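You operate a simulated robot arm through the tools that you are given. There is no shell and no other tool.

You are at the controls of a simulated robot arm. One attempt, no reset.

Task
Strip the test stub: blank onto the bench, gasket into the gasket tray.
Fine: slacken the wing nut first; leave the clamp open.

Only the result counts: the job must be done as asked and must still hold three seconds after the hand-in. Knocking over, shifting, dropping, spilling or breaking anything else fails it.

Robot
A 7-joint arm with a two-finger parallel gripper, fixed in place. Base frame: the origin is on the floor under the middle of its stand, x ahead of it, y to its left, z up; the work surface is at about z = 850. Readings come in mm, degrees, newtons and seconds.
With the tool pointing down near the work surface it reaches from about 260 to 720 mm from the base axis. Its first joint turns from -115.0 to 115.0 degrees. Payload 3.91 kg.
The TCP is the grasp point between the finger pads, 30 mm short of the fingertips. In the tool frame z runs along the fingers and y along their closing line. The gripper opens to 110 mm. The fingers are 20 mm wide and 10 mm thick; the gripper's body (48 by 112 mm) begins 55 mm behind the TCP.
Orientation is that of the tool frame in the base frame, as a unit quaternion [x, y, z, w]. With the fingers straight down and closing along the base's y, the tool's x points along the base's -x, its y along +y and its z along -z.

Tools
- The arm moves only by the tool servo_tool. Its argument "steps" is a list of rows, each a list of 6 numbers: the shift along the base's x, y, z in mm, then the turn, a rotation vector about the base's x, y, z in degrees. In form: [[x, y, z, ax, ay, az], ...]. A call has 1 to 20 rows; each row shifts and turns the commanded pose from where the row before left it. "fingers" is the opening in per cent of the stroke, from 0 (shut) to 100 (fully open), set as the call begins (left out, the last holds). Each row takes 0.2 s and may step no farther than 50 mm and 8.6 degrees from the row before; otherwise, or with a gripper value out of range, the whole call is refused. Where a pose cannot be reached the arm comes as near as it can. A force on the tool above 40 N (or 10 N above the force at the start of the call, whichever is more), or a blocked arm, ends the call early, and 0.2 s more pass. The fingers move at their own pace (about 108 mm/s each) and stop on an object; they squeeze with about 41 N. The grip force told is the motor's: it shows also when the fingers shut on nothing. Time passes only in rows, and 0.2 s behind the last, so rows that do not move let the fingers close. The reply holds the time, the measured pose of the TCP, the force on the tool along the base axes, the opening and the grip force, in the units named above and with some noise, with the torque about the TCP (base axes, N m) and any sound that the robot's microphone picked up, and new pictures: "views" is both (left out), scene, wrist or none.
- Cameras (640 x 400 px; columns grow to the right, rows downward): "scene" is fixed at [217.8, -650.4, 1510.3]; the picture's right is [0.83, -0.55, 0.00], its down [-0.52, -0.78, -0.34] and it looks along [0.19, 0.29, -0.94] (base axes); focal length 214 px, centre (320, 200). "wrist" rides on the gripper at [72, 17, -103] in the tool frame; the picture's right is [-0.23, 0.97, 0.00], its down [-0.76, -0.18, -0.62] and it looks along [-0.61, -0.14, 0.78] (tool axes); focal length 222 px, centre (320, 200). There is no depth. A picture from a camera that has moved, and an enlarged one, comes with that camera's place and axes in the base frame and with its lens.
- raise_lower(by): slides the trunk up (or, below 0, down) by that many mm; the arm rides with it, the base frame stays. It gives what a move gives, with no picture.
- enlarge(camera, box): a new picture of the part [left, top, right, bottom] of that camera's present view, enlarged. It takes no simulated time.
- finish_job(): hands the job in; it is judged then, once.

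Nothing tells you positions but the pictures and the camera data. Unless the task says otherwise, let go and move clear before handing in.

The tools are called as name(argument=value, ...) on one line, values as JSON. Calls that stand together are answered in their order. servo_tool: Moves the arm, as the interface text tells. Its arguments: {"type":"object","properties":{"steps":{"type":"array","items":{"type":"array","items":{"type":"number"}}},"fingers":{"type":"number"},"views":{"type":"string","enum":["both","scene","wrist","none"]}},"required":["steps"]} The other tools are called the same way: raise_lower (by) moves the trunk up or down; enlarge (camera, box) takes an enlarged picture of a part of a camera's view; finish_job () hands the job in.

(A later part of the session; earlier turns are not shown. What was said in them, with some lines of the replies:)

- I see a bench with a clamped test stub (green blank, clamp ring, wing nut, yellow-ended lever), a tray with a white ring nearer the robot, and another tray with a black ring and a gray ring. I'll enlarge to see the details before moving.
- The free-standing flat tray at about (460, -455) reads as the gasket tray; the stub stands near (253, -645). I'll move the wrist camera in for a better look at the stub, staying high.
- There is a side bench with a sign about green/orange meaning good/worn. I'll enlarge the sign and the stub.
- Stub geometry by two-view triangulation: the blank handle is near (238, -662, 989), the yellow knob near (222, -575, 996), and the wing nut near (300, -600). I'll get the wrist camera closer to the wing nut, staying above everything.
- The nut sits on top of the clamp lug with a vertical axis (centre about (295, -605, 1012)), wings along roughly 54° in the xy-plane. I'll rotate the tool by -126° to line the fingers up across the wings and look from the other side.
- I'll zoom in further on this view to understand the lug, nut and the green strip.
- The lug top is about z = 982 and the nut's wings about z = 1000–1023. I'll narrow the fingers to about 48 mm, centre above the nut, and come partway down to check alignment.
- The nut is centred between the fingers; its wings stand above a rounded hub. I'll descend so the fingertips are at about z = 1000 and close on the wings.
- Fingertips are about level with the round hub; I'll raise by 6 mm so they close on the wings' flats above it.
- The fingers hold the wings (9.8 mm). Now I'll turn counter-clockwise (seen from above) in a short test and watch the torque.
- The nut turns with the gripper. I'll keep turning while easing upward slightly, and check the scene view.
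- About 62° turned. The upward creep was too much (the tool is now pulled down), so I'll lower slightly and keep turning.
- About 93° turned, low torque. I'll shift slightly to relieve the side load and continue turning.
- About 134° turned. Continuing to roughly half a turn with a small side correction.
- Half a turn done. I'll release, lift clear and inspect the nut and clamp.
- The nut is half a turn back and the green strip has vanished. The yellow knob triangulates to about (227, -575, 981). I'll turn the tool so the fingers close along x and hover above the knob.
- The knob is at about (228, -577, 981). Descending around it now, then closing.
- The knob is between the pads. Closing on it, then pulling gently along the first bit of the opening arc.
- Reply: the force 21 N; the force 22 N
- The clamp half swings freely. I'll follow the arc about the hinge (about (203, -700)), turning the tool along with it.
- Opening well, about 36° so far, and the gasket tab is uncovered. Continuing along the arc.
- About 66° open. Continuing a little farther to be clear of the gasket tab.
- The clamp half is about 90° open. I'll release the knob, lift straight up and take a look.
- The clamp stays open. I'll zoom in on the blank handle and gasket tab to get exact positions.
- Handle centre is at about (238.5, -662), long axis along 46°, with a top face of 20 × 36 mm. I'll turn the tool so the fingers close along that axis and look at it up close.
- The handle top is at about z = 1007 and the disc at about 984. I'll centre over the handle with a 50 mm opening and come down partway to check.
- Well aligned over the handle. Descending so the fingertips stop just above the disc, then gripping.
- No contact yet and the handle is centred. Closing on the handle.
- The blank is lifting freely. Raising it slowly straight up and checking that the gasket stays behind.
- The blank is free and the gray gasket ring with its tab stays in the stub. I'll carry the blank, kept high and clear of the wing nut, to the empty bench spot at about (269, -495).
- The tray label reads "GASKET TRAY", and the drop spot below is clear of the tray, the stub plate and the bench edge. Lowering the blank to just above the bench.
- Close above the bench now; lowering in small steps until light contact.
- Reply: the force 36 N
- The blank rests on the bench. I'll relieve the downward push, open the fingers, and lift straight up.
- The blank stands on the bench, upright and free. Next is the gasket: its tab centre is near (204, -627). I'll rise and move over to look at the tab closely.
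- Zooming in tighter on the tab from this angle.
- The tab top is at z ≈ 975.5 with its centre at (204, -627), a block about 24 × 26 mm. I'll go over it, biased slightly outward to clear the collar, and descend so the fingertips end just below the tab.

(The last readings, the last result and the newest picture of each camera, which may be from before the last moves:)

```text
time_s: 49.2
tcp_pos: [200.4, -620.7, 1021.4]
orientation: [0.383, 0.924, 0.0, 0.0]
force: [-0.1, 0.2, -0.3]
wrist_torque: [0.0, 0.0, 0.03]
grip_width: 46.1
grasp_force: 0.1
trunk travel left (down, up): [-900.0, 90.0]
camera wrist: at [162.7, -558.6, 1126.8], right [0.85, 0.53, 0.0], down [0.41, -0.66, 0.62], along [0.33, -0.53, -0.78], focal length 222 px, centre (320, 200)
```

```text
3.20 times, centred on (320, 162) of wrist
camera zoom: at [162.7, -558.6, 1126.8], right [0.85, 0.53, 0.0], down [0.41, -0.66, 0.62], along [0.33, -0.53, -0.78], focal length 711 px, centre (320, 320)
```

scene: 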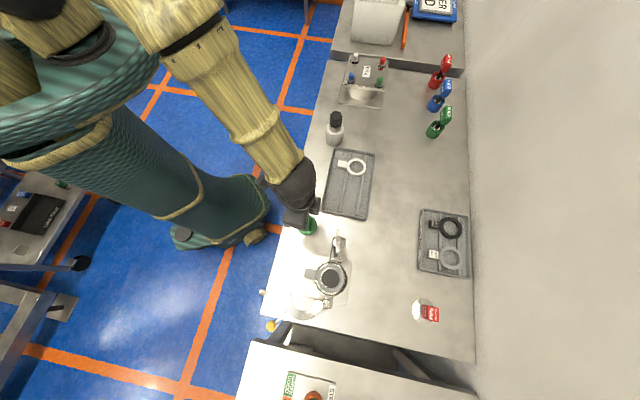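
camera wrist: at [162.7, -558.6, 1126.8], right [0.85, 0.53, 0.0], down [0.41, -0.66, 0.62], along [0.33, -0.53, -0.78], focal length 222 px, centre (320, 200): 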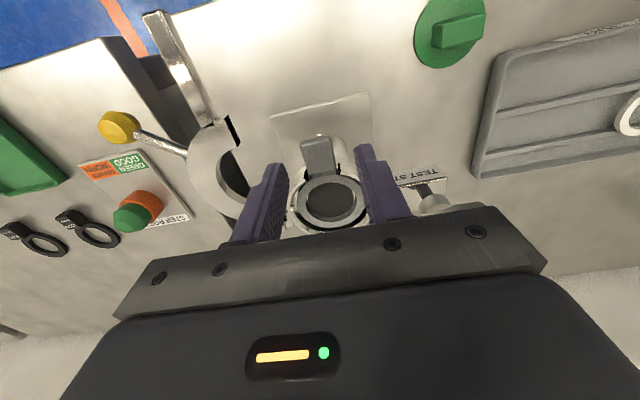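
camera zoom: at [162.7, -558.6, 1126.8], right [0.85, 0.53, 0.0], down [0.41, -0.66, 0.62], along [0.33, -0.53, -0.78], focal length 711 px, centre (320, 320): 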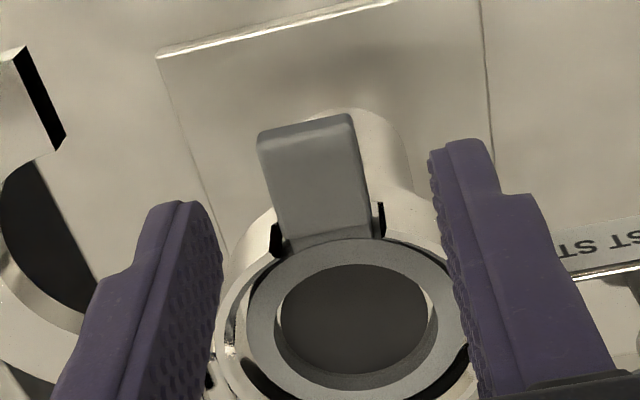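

Nearly centred; I'll shift about 2 mm toward -v and descend to z ≈ 990.

servo_tool(steps=[[-1.4, -1.4, -10, 0, 0, 0], [0, 0, -10, 0, 0, 0], [0, 0, -11, 0, 0, 0], [0, 0, 0, 0, 0, 0], [0, 0, 0, 0, 0, 0]], views="wrist")

enlarge(camera="wrist", box=[220, 100, 420, 225])

```text
time_s: 50.4
tcp_pos: [199.1, -623.6, 992.0]
orientation: [0.383, 0.924, 0.0, 0.0]
force: [0.7, 0.5, -0.7]
wrist_torque: [0.01, -0.02, 0.02]
grip_width: 46.2
grasp_force: 0.0
trunk travel left (down, up): [-900.0, 90.0]
camera wrist: at [161.4, -561.3, 1096.1], right [0.85, 0.53, 0.0], down [0.41, -0.66, 0.62], along [0.33, -0.53, -0.78], focal length 222 px, centre (320, 200)
```

wrist: 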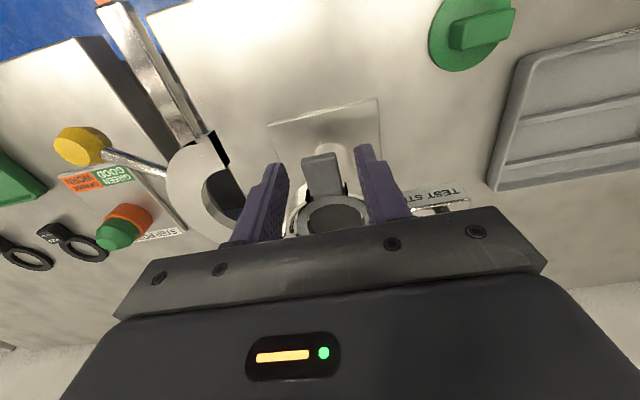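

```text
3.20 times, centred on (320, 162) of wrist
camera zoom: at [161.4, -561.3, 1096.1], right [0.85, 0.53, 0.0], down [0.41, -0.66, 0.62], along [0.33, -0.53, -0.78], focal length 711 px, centre (320, 320)
```

zoom: 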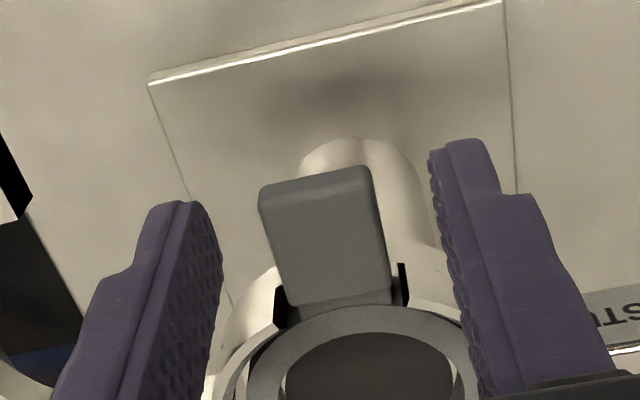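

The tab is centred between the pads. Closing on it and lifting very slightly.

servo_tool(steps=[[0, 0, 0, 0, 0, 0], [0, 0, 0, 0, 0, 0], [0, 0, 0, 0, 0, 0]], fingers=0, views="none")

servo_tool(steps=[[0, 0, 2, 0, 0, 0], [0, 0, 3, 0, 0, 0], [0, 0, 0, 0, 0, 0]], views="wrist")

enlarge(camera="wrist", box=[220, 100, 420, 225])

```text
time_s: 51.2
tcp_pos: [200.0, -624.0, 990.5]
orientation: [0.383, 0.924, 0.0, 0.0]
force: [0.0, 0.7, -0.3]
wrist_torque: [0.0, 0.0, -0.02]
grip_width: 22.0
grasp_force: 41.3
trunk travel left (down, up): [-900.0, 90.0]
```

```text
time_s: 52.0
tcp_pos: [200.6, -623.4, 996.6]
orientation: [0.384, 0.924, 0.0, 0.0]
force: [-0.7, 0.5, -0.2]
wrist_torque: [0.0, 0.0, 0.0]
grip_width: 21.9
grasp_force: 40.9
trunk travel left (down, up): [-900.0, 90.0]
camera wrist: at [160.7, -561.7, 1101.2], right [0.85, 0.53, 0.0], down [0.41, -0.67, 0.62], along [0.33, -0.53, -0.78], focal length 222 px, centre (320, 200)
```

wrist: 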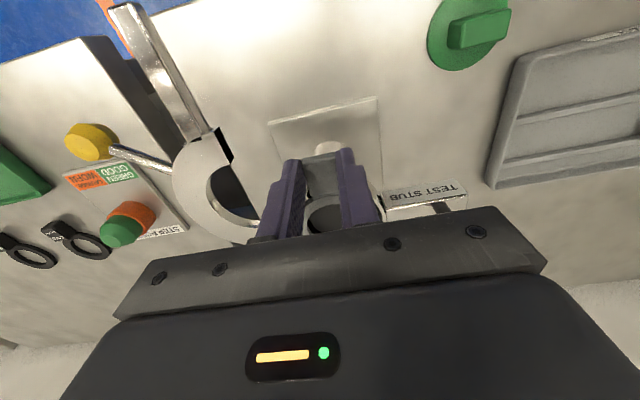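

```text
3.20 times, centred on (320, 162) of wrist
camera zoom: at [160.7, -561.7, 1101.2], right [0.85, 0.53, 0.0], down [0.41, -0.67, 0.62], along [0.33, -0.53, -0.78], focal length 711 px, centre (320, 320)
```

zoom: 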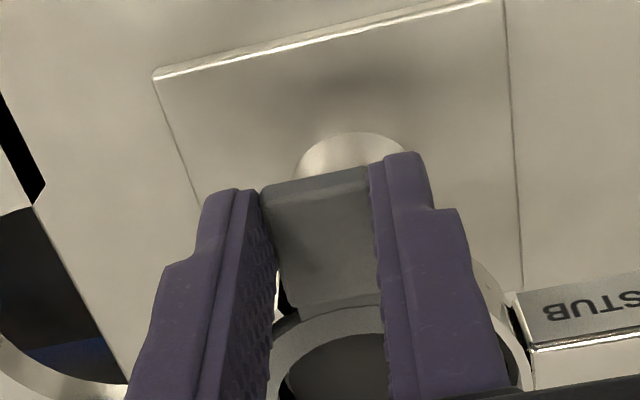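

Gripped at 22 mm. Lifting slowly straight up out of the collar.

servo_tool(steps=[[0, 0, 4, 0, 0, 0], [0, 0, 5, 0, 0, 0], [0, 0, 8, 0, 0, 0], [0, 0, 10, 0, 0, 0], [0, 0, 15, 0, 0, 0], [0, 0, 15, 0, 0, 0], [0, 0, 0, 0, 0, 0]], views="both")

enlarge(camera="wrist", box=[200, 80, 440, 235])

enlarge(camera="scene", box=[260, 190, 400, 330])

```text
time_s: 53.6
tcp_pos: [199.9, -623.7, 1054.1]
orientation: [0.383, 0.924, 0.0, 0.0]
force: [0.5, -0.5, -0.3]
wrist_torque: [0.01, -0.04, 0.01]
grip_width: 21.9
grasp_force: 41.2
trunk travel left (down, up): [-900.0, 90.0]
camera wrist: at [160.0, -561.7, 1158.1], right [0.85, 0.53, 0.0], down [0.41, -0.67, 0.62], along [0.33, -0.53, -0.78], focal length 222 px, centre (320, 200)
```

scene: 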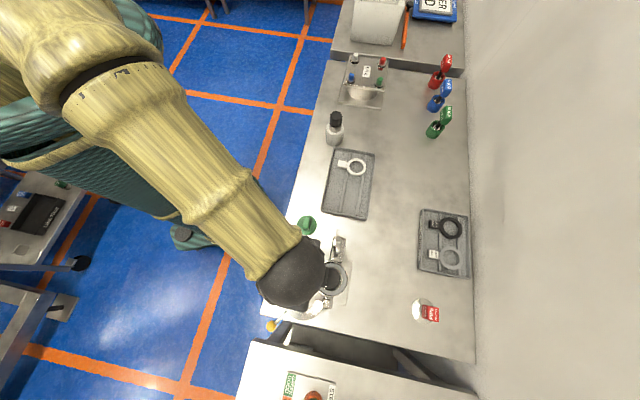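
wrist: 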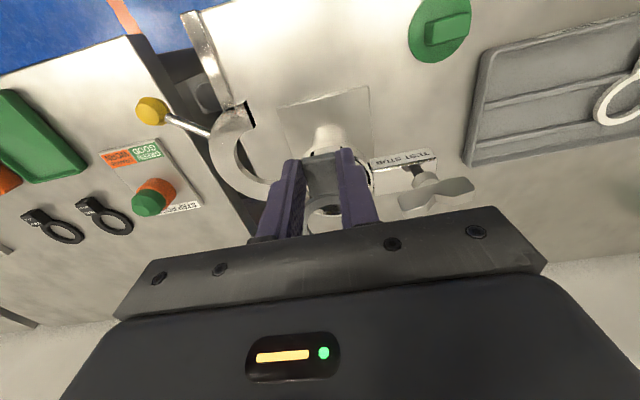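

```text
2.58 times, centred on (320, 158) of wrist
camera zoom: at [160.0, -561.7, 1158.1], right [0.85, 0.53, 0.0], down [0.41, -0.67, 0.62], along [0.33, -0.53, -0.78], focal length 573 px, centre (320, 310)
```

zoom: 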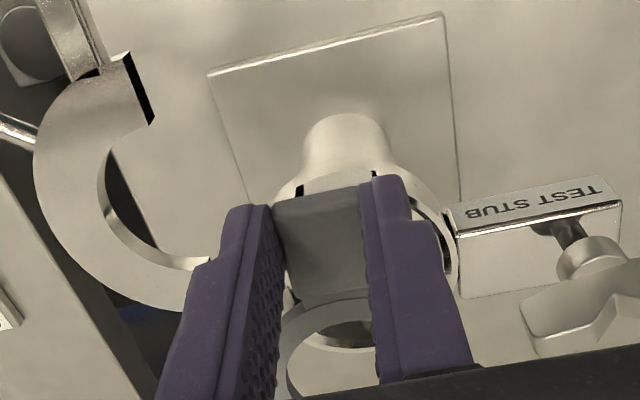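

```text
2.86 times, centred on (330, 260) of scene
camera zoom: at [217.8, -650.4, 1510.3], right [0.83, -0.55, 0.0], down [-0.52, -0.78, -0.34], along [0.19, 0.29, -0.94], focal length 613 px, centre (291, 29)
```

zoom: 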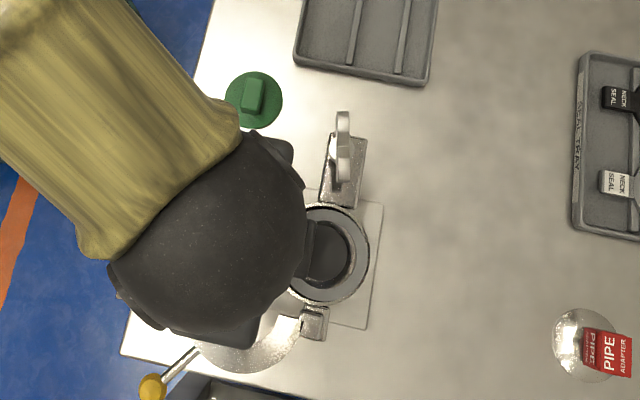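

The gasket is out and held level. I'll raise it above the wing nut and carry it over to the free half of the gasket tray (TCP target about (405, -455)).

servo_tool(steps=[[0, 0, 20, 0, 0, 0], [0, 0, 18, 0, 0, 0], [25.7, 21.1, 0, 0, 0, 0], [25.7, 21.1, 0, 0, 0, 0], [25.7, 21.1, 0, 0, 0, 0], [25.7, 21.1, 0, 0, 0, 0], [25.7, 21.1, 0, 0, 0, 0], [25.7, 21.1, 0, 0, 0, 0], [25.7, 21.1, 0, 0, 0, 0], [25.7, 21.1, 0, 0, 0, 0], [0, 0, 0, 0, 0, 0]], views="both")

enlarge(camera="wrist", box=[160, 30, 480, 230])

enlarge(camera="scene", box=[280, 130, 420, 250])

```text
time_s: 56.0
tcp_pos: [406.3, -456.5, 1092.5]
orientation: [0.384, 0.923, 0.001, 0.0]
force: [-0.2, 0.2, 0.1]
wrist_torque: [0.01, -0.03, 0.0]
grip_width: 22.1
grasp_force: 40.5
trunk travel left (down, up): [-900.0, 90.0]
camera wrist: at [366.8, -393.6, 1197.5], right [0.85, 0.53, 0.0], down [0.41, -0.67, 0.62], along [0.33, -0.53, -0.78], focal length 222 px, centre (320, 200)
```

scene: 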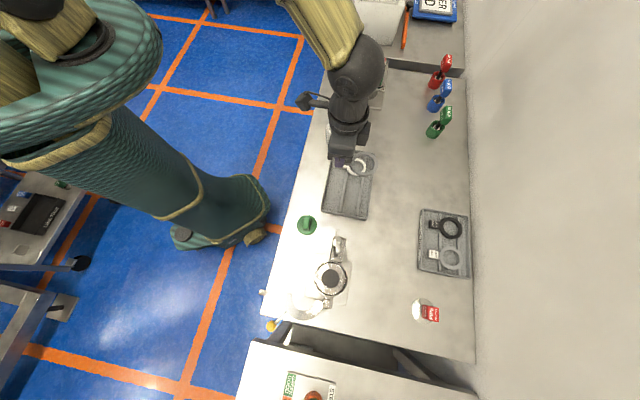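
wrist: 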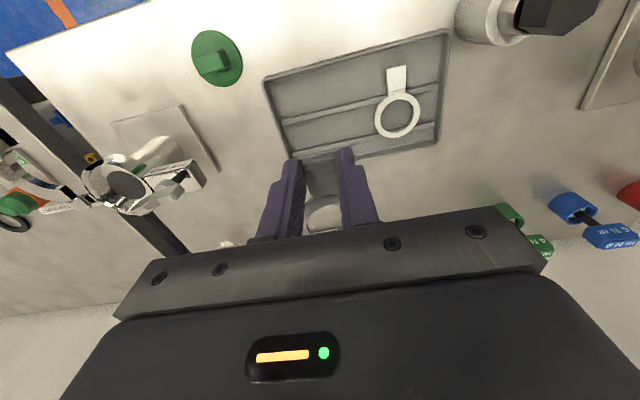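

```text
2.00 times, centred on (320, 130) of wrist
camera zoom: at [366.8, -393.6, 1197.5], right [0.85, 0.53, 0.0], down [0.41, -0.67, 0.62], along [0.33, -0.53, -0.78], focal length 444 px, centre (320, 340)
```

zoom: 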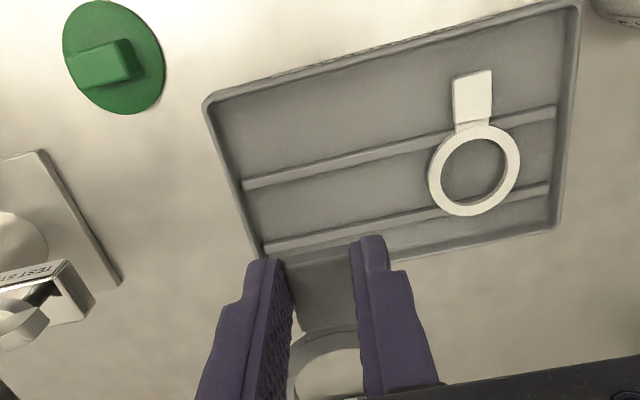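

```text
3.33 times, centred on (350, 190) of scene
camera zoom: at [217.8, -650.4, 1510.3], right [0.83, -0.55, 0.0], down [-0.52, -0.78, -0.34], along [0.19, 0.29, -0.94], focal length 715 px, centre (220, 233)
```

zoom: 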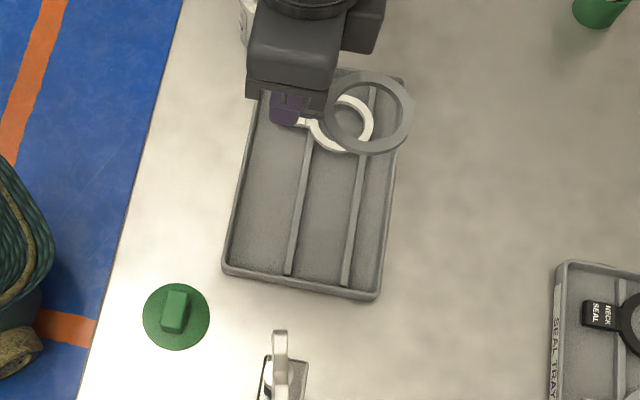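

The landing spot in the tray is clear of the white gasket and the walls. Lowering over the tray.

servo_tool(steps=[[0, 0, -35, 0, 0, 0], [0, 0, -35, 0, 0, 0], [0, 0, -35, 0, 0, 0], [0, 0, -35, 0, 0, 0], [0, 0, -25, 0, 0, 0], [0, 0, -12, 0, 0, 0], [0, 0, 0, 0, 0, 0]], views="both")

enlarge(camera="wrist", box=[160, 30, 480, 230])

enlarge(camera="scene", box=[300, 130, 400, 230])

```text
time_s: 57.6
tcp_pos: [402.2, -456.0, 914.7]
orientation: [0.384, 0.923, 0.0, 0.0]
force: [0.6, 0.4, 0.0]
wrist_torque: [0.03, 0.02, -0.04]
grip_width: 21.9
grasp_force: 40.9
trunk travel left (down, up): [-900.0, 90.0]
camera wrist: at [365.0, -392.8, 1019.2], right [0.85, 0.53, 0.0], down [0.41, -0.66, 0.62], along [0.33, -0.53, -0.78], focal length 222 px, centre (320, 200)
```

scene: 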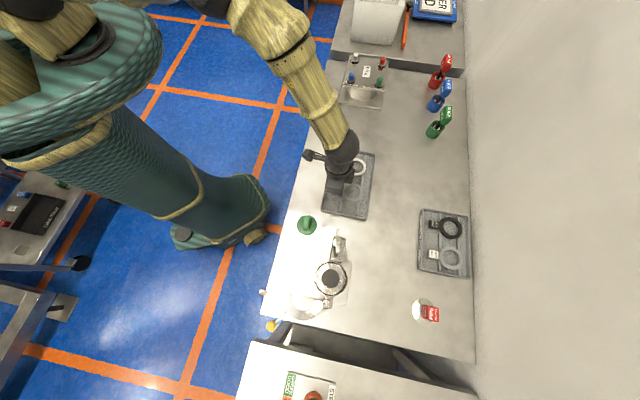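
wrist: 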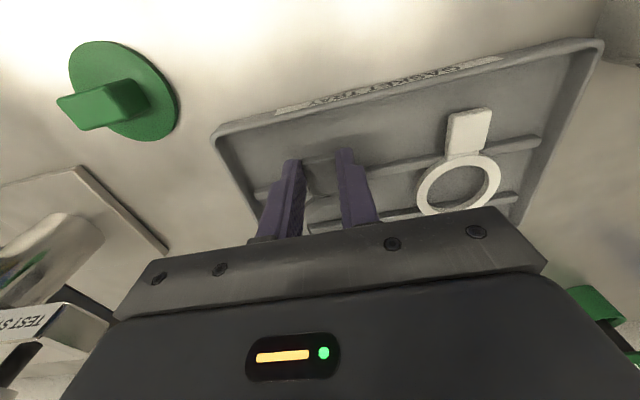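

```text
2.00 times, centred on (320, 130) of wrist
camera zoom: at [365.0, -392.8, 1019.2], right [0.85, 0.53, 0.0], down [0.41, -0.66, 0.62], along [0.33, -0.53, -0.78], focal length 444 px, centre (320, 340)
```

zoom: 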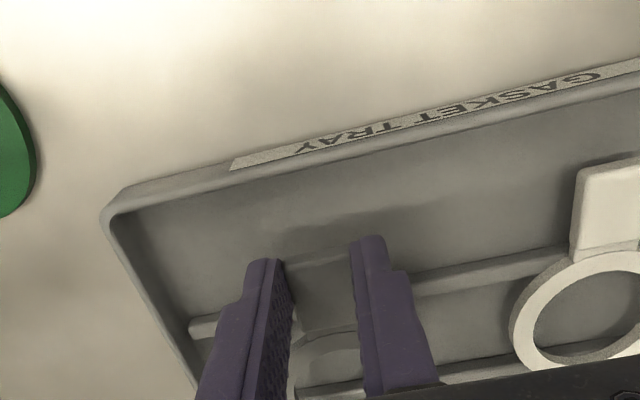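

```text
4.00 times, centred on (350, 180) of scene
camera zoom: at [217.8, -650.4, 1510.3], right [0.83, -0.55, 0.0], down [-0.52, -0.78, -0.34], along [0.19, 0.29, -0.94], focal length 858 px, centre (200, 280)
```

zoom: 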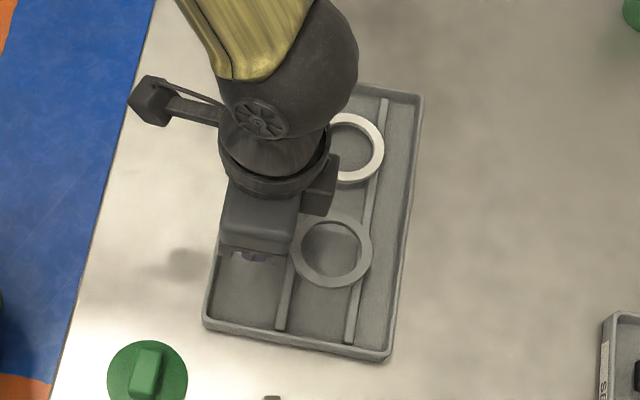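

Ring is over the free half of the tray. Lowering slowly toward the tray floor.

servo_tool(steps=[[0, 0, -6, 0, 0, 0], [0, 0, -6, 0, 0, 0], [0, 0, -5, 0, 0, 0], [0, 0, -4, 0, 0, 0], [0, 0, 0, 0, 0, 0]], views="none")

servo_tool(steps=[[0, 0, -3, 0, 0, 0], [0, 0, -2, 0, 0, 0], [0, 0, 0, 0, 0, 0]], views="wrist")

enlarge(camera="wrist", box=[200, 80, 440, 230])

```text
time_s: 58.8
tcp_pos: [404.5, -456.1, 895.5]
orientation: [0.383, 0.924, 0.0, 0.002]
force: [-0.5, 1.8, 21.2]
wrist_torque: [-0.38, -0.41, -0.01]
grip_width: 22.0
grasp_force: 41.5
trunk travel left (down, up): [-900.0, 90.0]
```

```text
time_s: 59.3
tcp_pos: [403.7, -455.7, 896.0]
orientation: [0.383, 0.924, -0.002, 0.004]
force: [-8.8, 11.2, 23.4]
wrist_torque: [-0.13, -0.21, 0.04]
grip_width: 22.1
grasp_force: 41.3
trunk travel left (down, up): [-900.0, 90.0]
stopped in row 2: the force on the tool passed its limit at 41 N (the readings are from after the stop); the commanded pose is now the measured one
camera wrist: at [365.4, -393.0, 999.9], right [0.85, 0.53, 0.0], down [0.41, -0.66, 0.63], along [0.33, -0.53, -0.78], focal length 222 px, centre (320, 200)
```

wrist: 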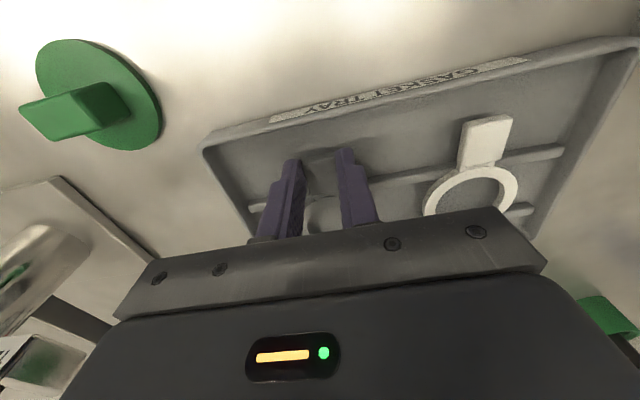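

```text
2.67 times, centred on (320, 155) of wrist
camera zoom: at [365.4, -393.0, 999.9], right [0.85, 0.53, 0.0], down [0.41, -0.66, 0.63], along [0.33, -0.53, -0.78], focal length 592 px, centre (320, 320)
```

zoom: 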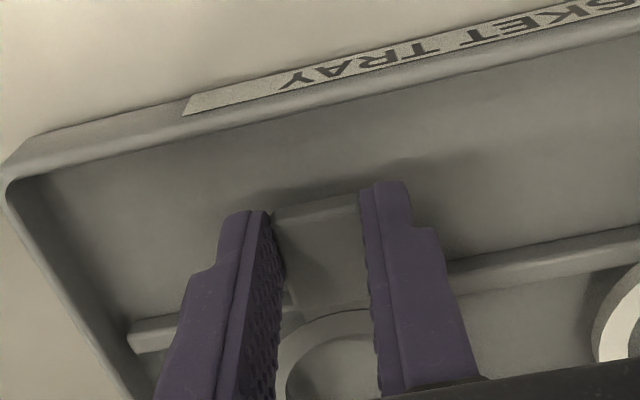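

Contact: the ring rests on the tray's ribs. I'll relieve the pressure slightly, then open.

servo_tool(steps=[[0, 0, 1.2, 0, 0, 0], [0, 0, 0, 0, 0, 0]], views="none")

```text
time_s: 59.9
tcp_pos: [405.1, -456.4, 896.2]
orientation: [0.383, 0.924, -0.002, 0.004]
force: [-6.6, 9.2, 18.2]
wrist_torque: [-0.07, -0.14, 0.06]
grip_width: 21.9
grasp_force: 41.0
trunk travel left (down, up): [-900.0, 90.0]
```

Still about 18 N down; easing up a bit more.

servo_tool(steps=[[0, 0, 1.5, 0, 0, 0], [0, 0, 0, 0, 0, 0]], views="none")

```text
time_s: 60.5
tcp_pos: [405.7, -458.7, 895.5]
orientation: [0.383, 0.924, -0.003, 0.003]
force: [-4.2, 4.9, 8.8]
wrist_torque: [-0.02, -0.01, 0.0]
grip_width: 21.9
grasp_force: 40.9
trunk travel left (down, up): [-900.0, 90.0]
```

Load is light now. Opening the fingers and then lifting straight up.

servo_tool(steps=[[0, 0, 0.8, 0, 0, 0], [0, 0, 0, 0, 0, 0]], views="none")

servo_tool(steps=[[0, 0, 0, 0, 0, 0], [0, 0, 0, 0, 0, 0], [0, 0, 10, 0, 0, 0], [0, 0, 25, 0, 0, 0], [0, 0, 40, 0, 0, 0], [0, 0, 40, 0, 0, 0], [0, 0, 0, 0, 0, 0]], fingers=40, views="both")

enlarge(camera="scene", box=[300, 130, 400, 230])

enlarge(camera="wrist", box=[200, 40, 440, 230])

```text
time_s: 61.1
tcp_pos: [404.9, -459.2, 895.3]
orientation: [0.383, 0.924, -0.002, 0.002]
force: [-0.8, 1.3, 1.5]
wrist_torque: [0.02, 0.02, 0.0]
grip_width: 21.9
grasp_force: 41.0
trunk travel left (down, up): [-900.0, 90.0]
```

```text
time_s: 62.7
tcp_pos: [407.8, -460.4, 1010.9]
orientation: [0.383, 0.924, -0.001, 0.003]
force: [0.3, 0.3, -0.8]
wrist_torque: [-0.05, 0.02, -0.02]
grip_width: 44.0
grasp_force: 0.0
trunk travel left (down, up): [-900.0, 90.0]
camera wrist: at [368.9, -397.3, 1115.2], right [0.85, 0.53, 0.0], down [0.41, -0.66, 0.63], along [0.33, -0.53, -0.78], focal length 222 px, centre (320, 200)
```

scene: 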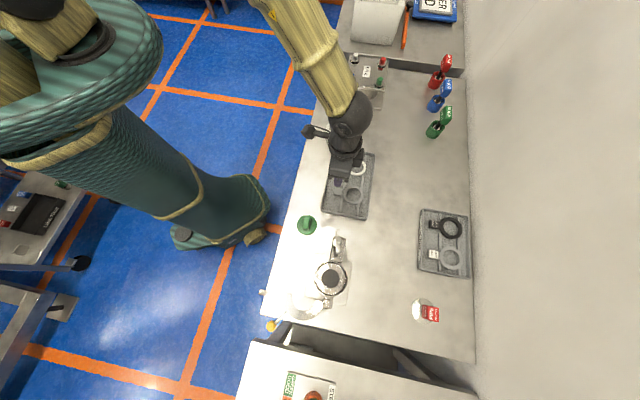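
wrist: 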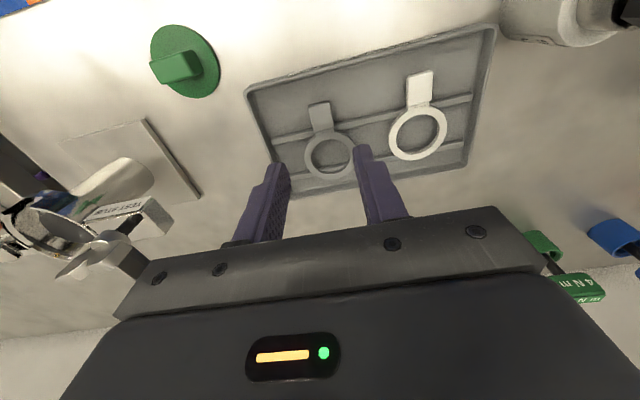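

```text
4.00 times, centred on (350, 180) of scene
camera zoom: at [217.8, -650.4, 1510.3], right [0.83, -0.55, 0.0], down [-0.52, -0.78, -0.34], along [0.19, 0.29, -0.94], focal length 858 px, centre (200, 280)
```

zoom: 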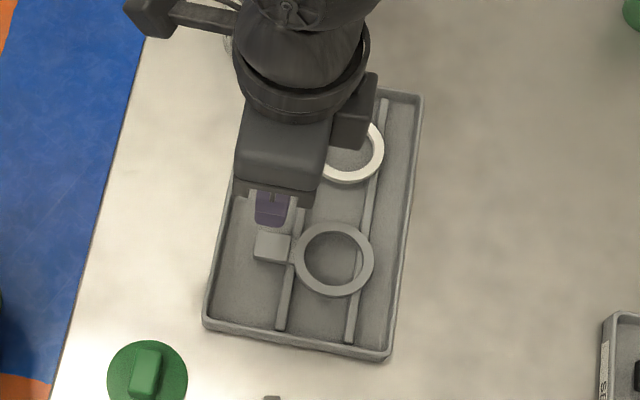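

```text
2.11 times, centred on (320, 135) of wrist
camera zoom: at [368.9, -397.3, 1115.2], right [0.85, 0.53, 0.0], down [0.41, -0.66, 0.63], along [0.33, -0.53, -0.78], focal length 468 px, centre (320, 337)
```

zoom: 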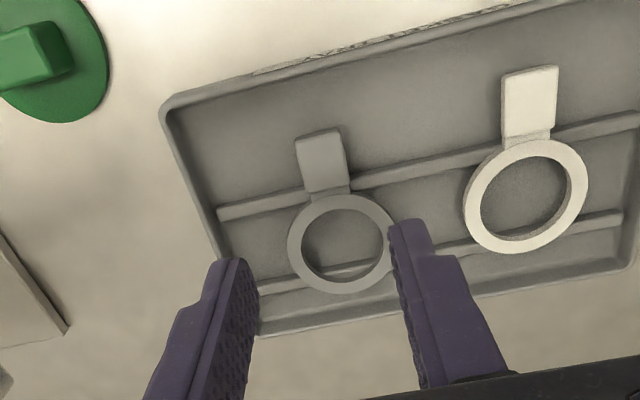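

The gasket sits flat on the tray ribs beside the white one, and the tray hasn't shifted. I'll retract the arm clear and check the whole scene once more.

servo_tool(steps=[[0, 0, 40, 0, 0, 0], [0, 0, 40, 0, 0, 0], [0, 0, 40, 0, 0, 0], [-20, 20, 30, 0, 0, 0], [-25, 25, 20, 0, 0, 0], [-25, 25, 20, 0, 0, 0], [-25, 25, 20, 0, 0, 0], [0, 0, 0, 0, 0, 0]], views="both")

enlarge(camera="scene", box=[250, 200, 390, 340])

enlarge(camera="scene", box=[300, 130, 400, 230])

enlarge(camera="wrist", box=[120, 40, 460, 230])

```text
time_s: 64.5
tcp_pos: [311.7, -364.6, 1221.8]
orientation: [0.383, 0.924, -0.001, 0.002]
force: [-0.7, 0.7, -0.1]
wrist_torque: [0.01, 0.01, 0.01]
grip_width: 43.9
grasp_force: 0.1
trunk travel left (down, up): [-900.0, 90.0]
camera wrist: at [272.5, -302.1, 1326.4], right [0.85, 0.53, 0.0], down [0.41, -0.66, 0.63], along [0.33, -0.53, -0.78], focal length 222 px, centre (320, 200)
```

scene: 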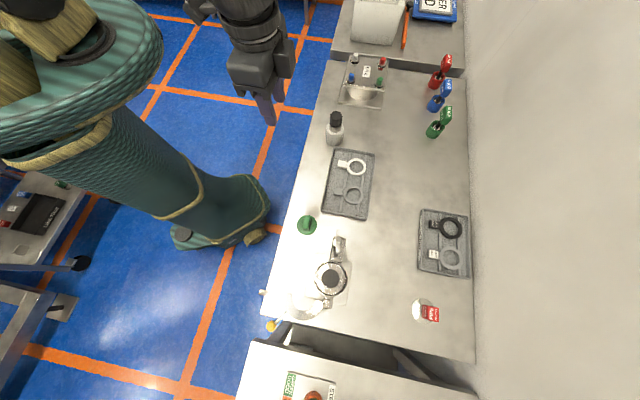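
wrist: 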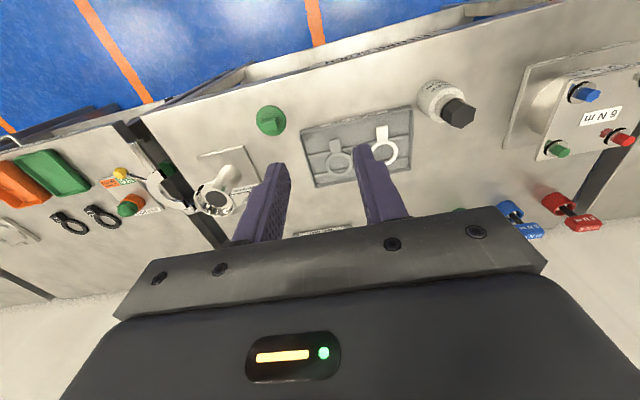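

```text
2.86 times, centred on (320, 270) of scene
camera zoom: at [217.8, -650.4, 1510.3], right [0.83, -0.55, 0.0], down [-0.52, -0.78, -0.34], along [0.19, 0.29, -0.94], focal length 613 px, centre (320, 0)
```

zoom: 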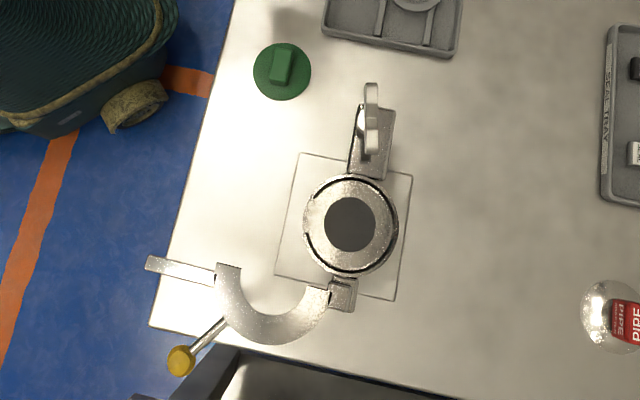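

```text
4.00 times, centred on (350, 180) of scene
camera zoom: at [217.8, -650.4, 1510.3], right [0.83, -0.55, 0.0], down [-0.52, -0.78, -0.34], along [0.19, 0.29, -0.94], focal length 858 px, centre (200, 280)
```

zoom: 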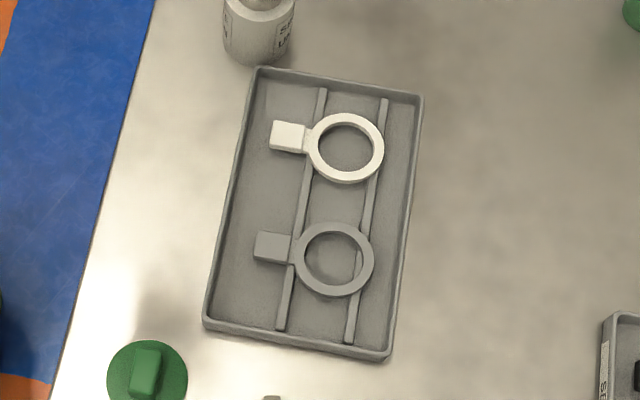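

```text
1.88 times, centred on (290, 135) of wrist
camera zoom: at [272.5, -302.1, 1326.4], right [0.85, 0.53, 0.0], down [0.41, -0.66, 0.63], along [0.33, -0.53, -0.78], focal length 418 px, centre (376, 322)
```

zoom: 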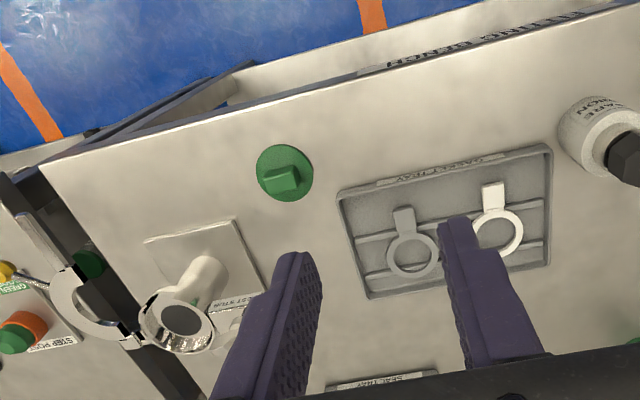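

Everything looks right: the clamp is open, the blank is on the bench and the gasket is in its tray. One quick look at the bench label before handing in.

enlarge(camera="wrist", box=[300, 30, 480, 90])

```text
3.56 times, centred on (390, 60) of wrist
camera zoom: at [272.5, -302.1, 1326.4], right [0.85, 0.53, 0.0], down [0.41, -0.66, 0.63], along [0.33, -0.53, -0.78], focal length 790 px, centre (71, 698)
```

zoom: 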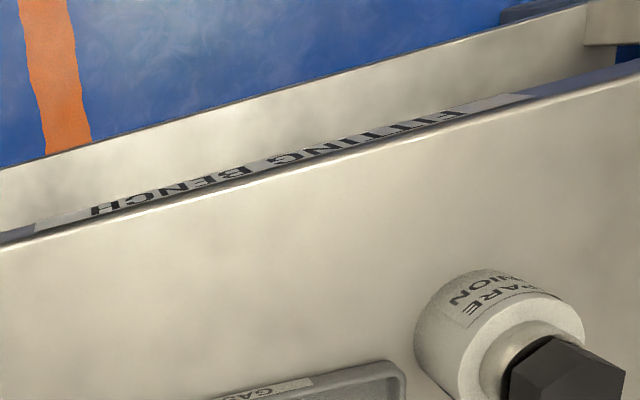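

The label reads "FITTING BENCH", and the blank is resting on it. The gasket is in the gasket tray, the wing nut is slack, the clamp is open and the arm is clear, so I'm handing in.

finish_job()

```text
The job is handed in.
```

The test stub is stripped and I've handed the job in; the hand-in didn't return a verdict. In the last pictures everything was in place and nothing else on the bench had moved.

- **Wing nut:** slackened first, by about half a turn counter-clockwise.
- **Clamp:** swung open about 90° by the yellow knob and left open.
- **Blank:** sitting upright on the fitting bench, in the clear space between the stub and the gasket tray.
- **Gasket:** lying on the ribs of the gasket tray, next to the white gasket that was already there.
- **Arm:** let go of everything and moved clear before the hand-in.
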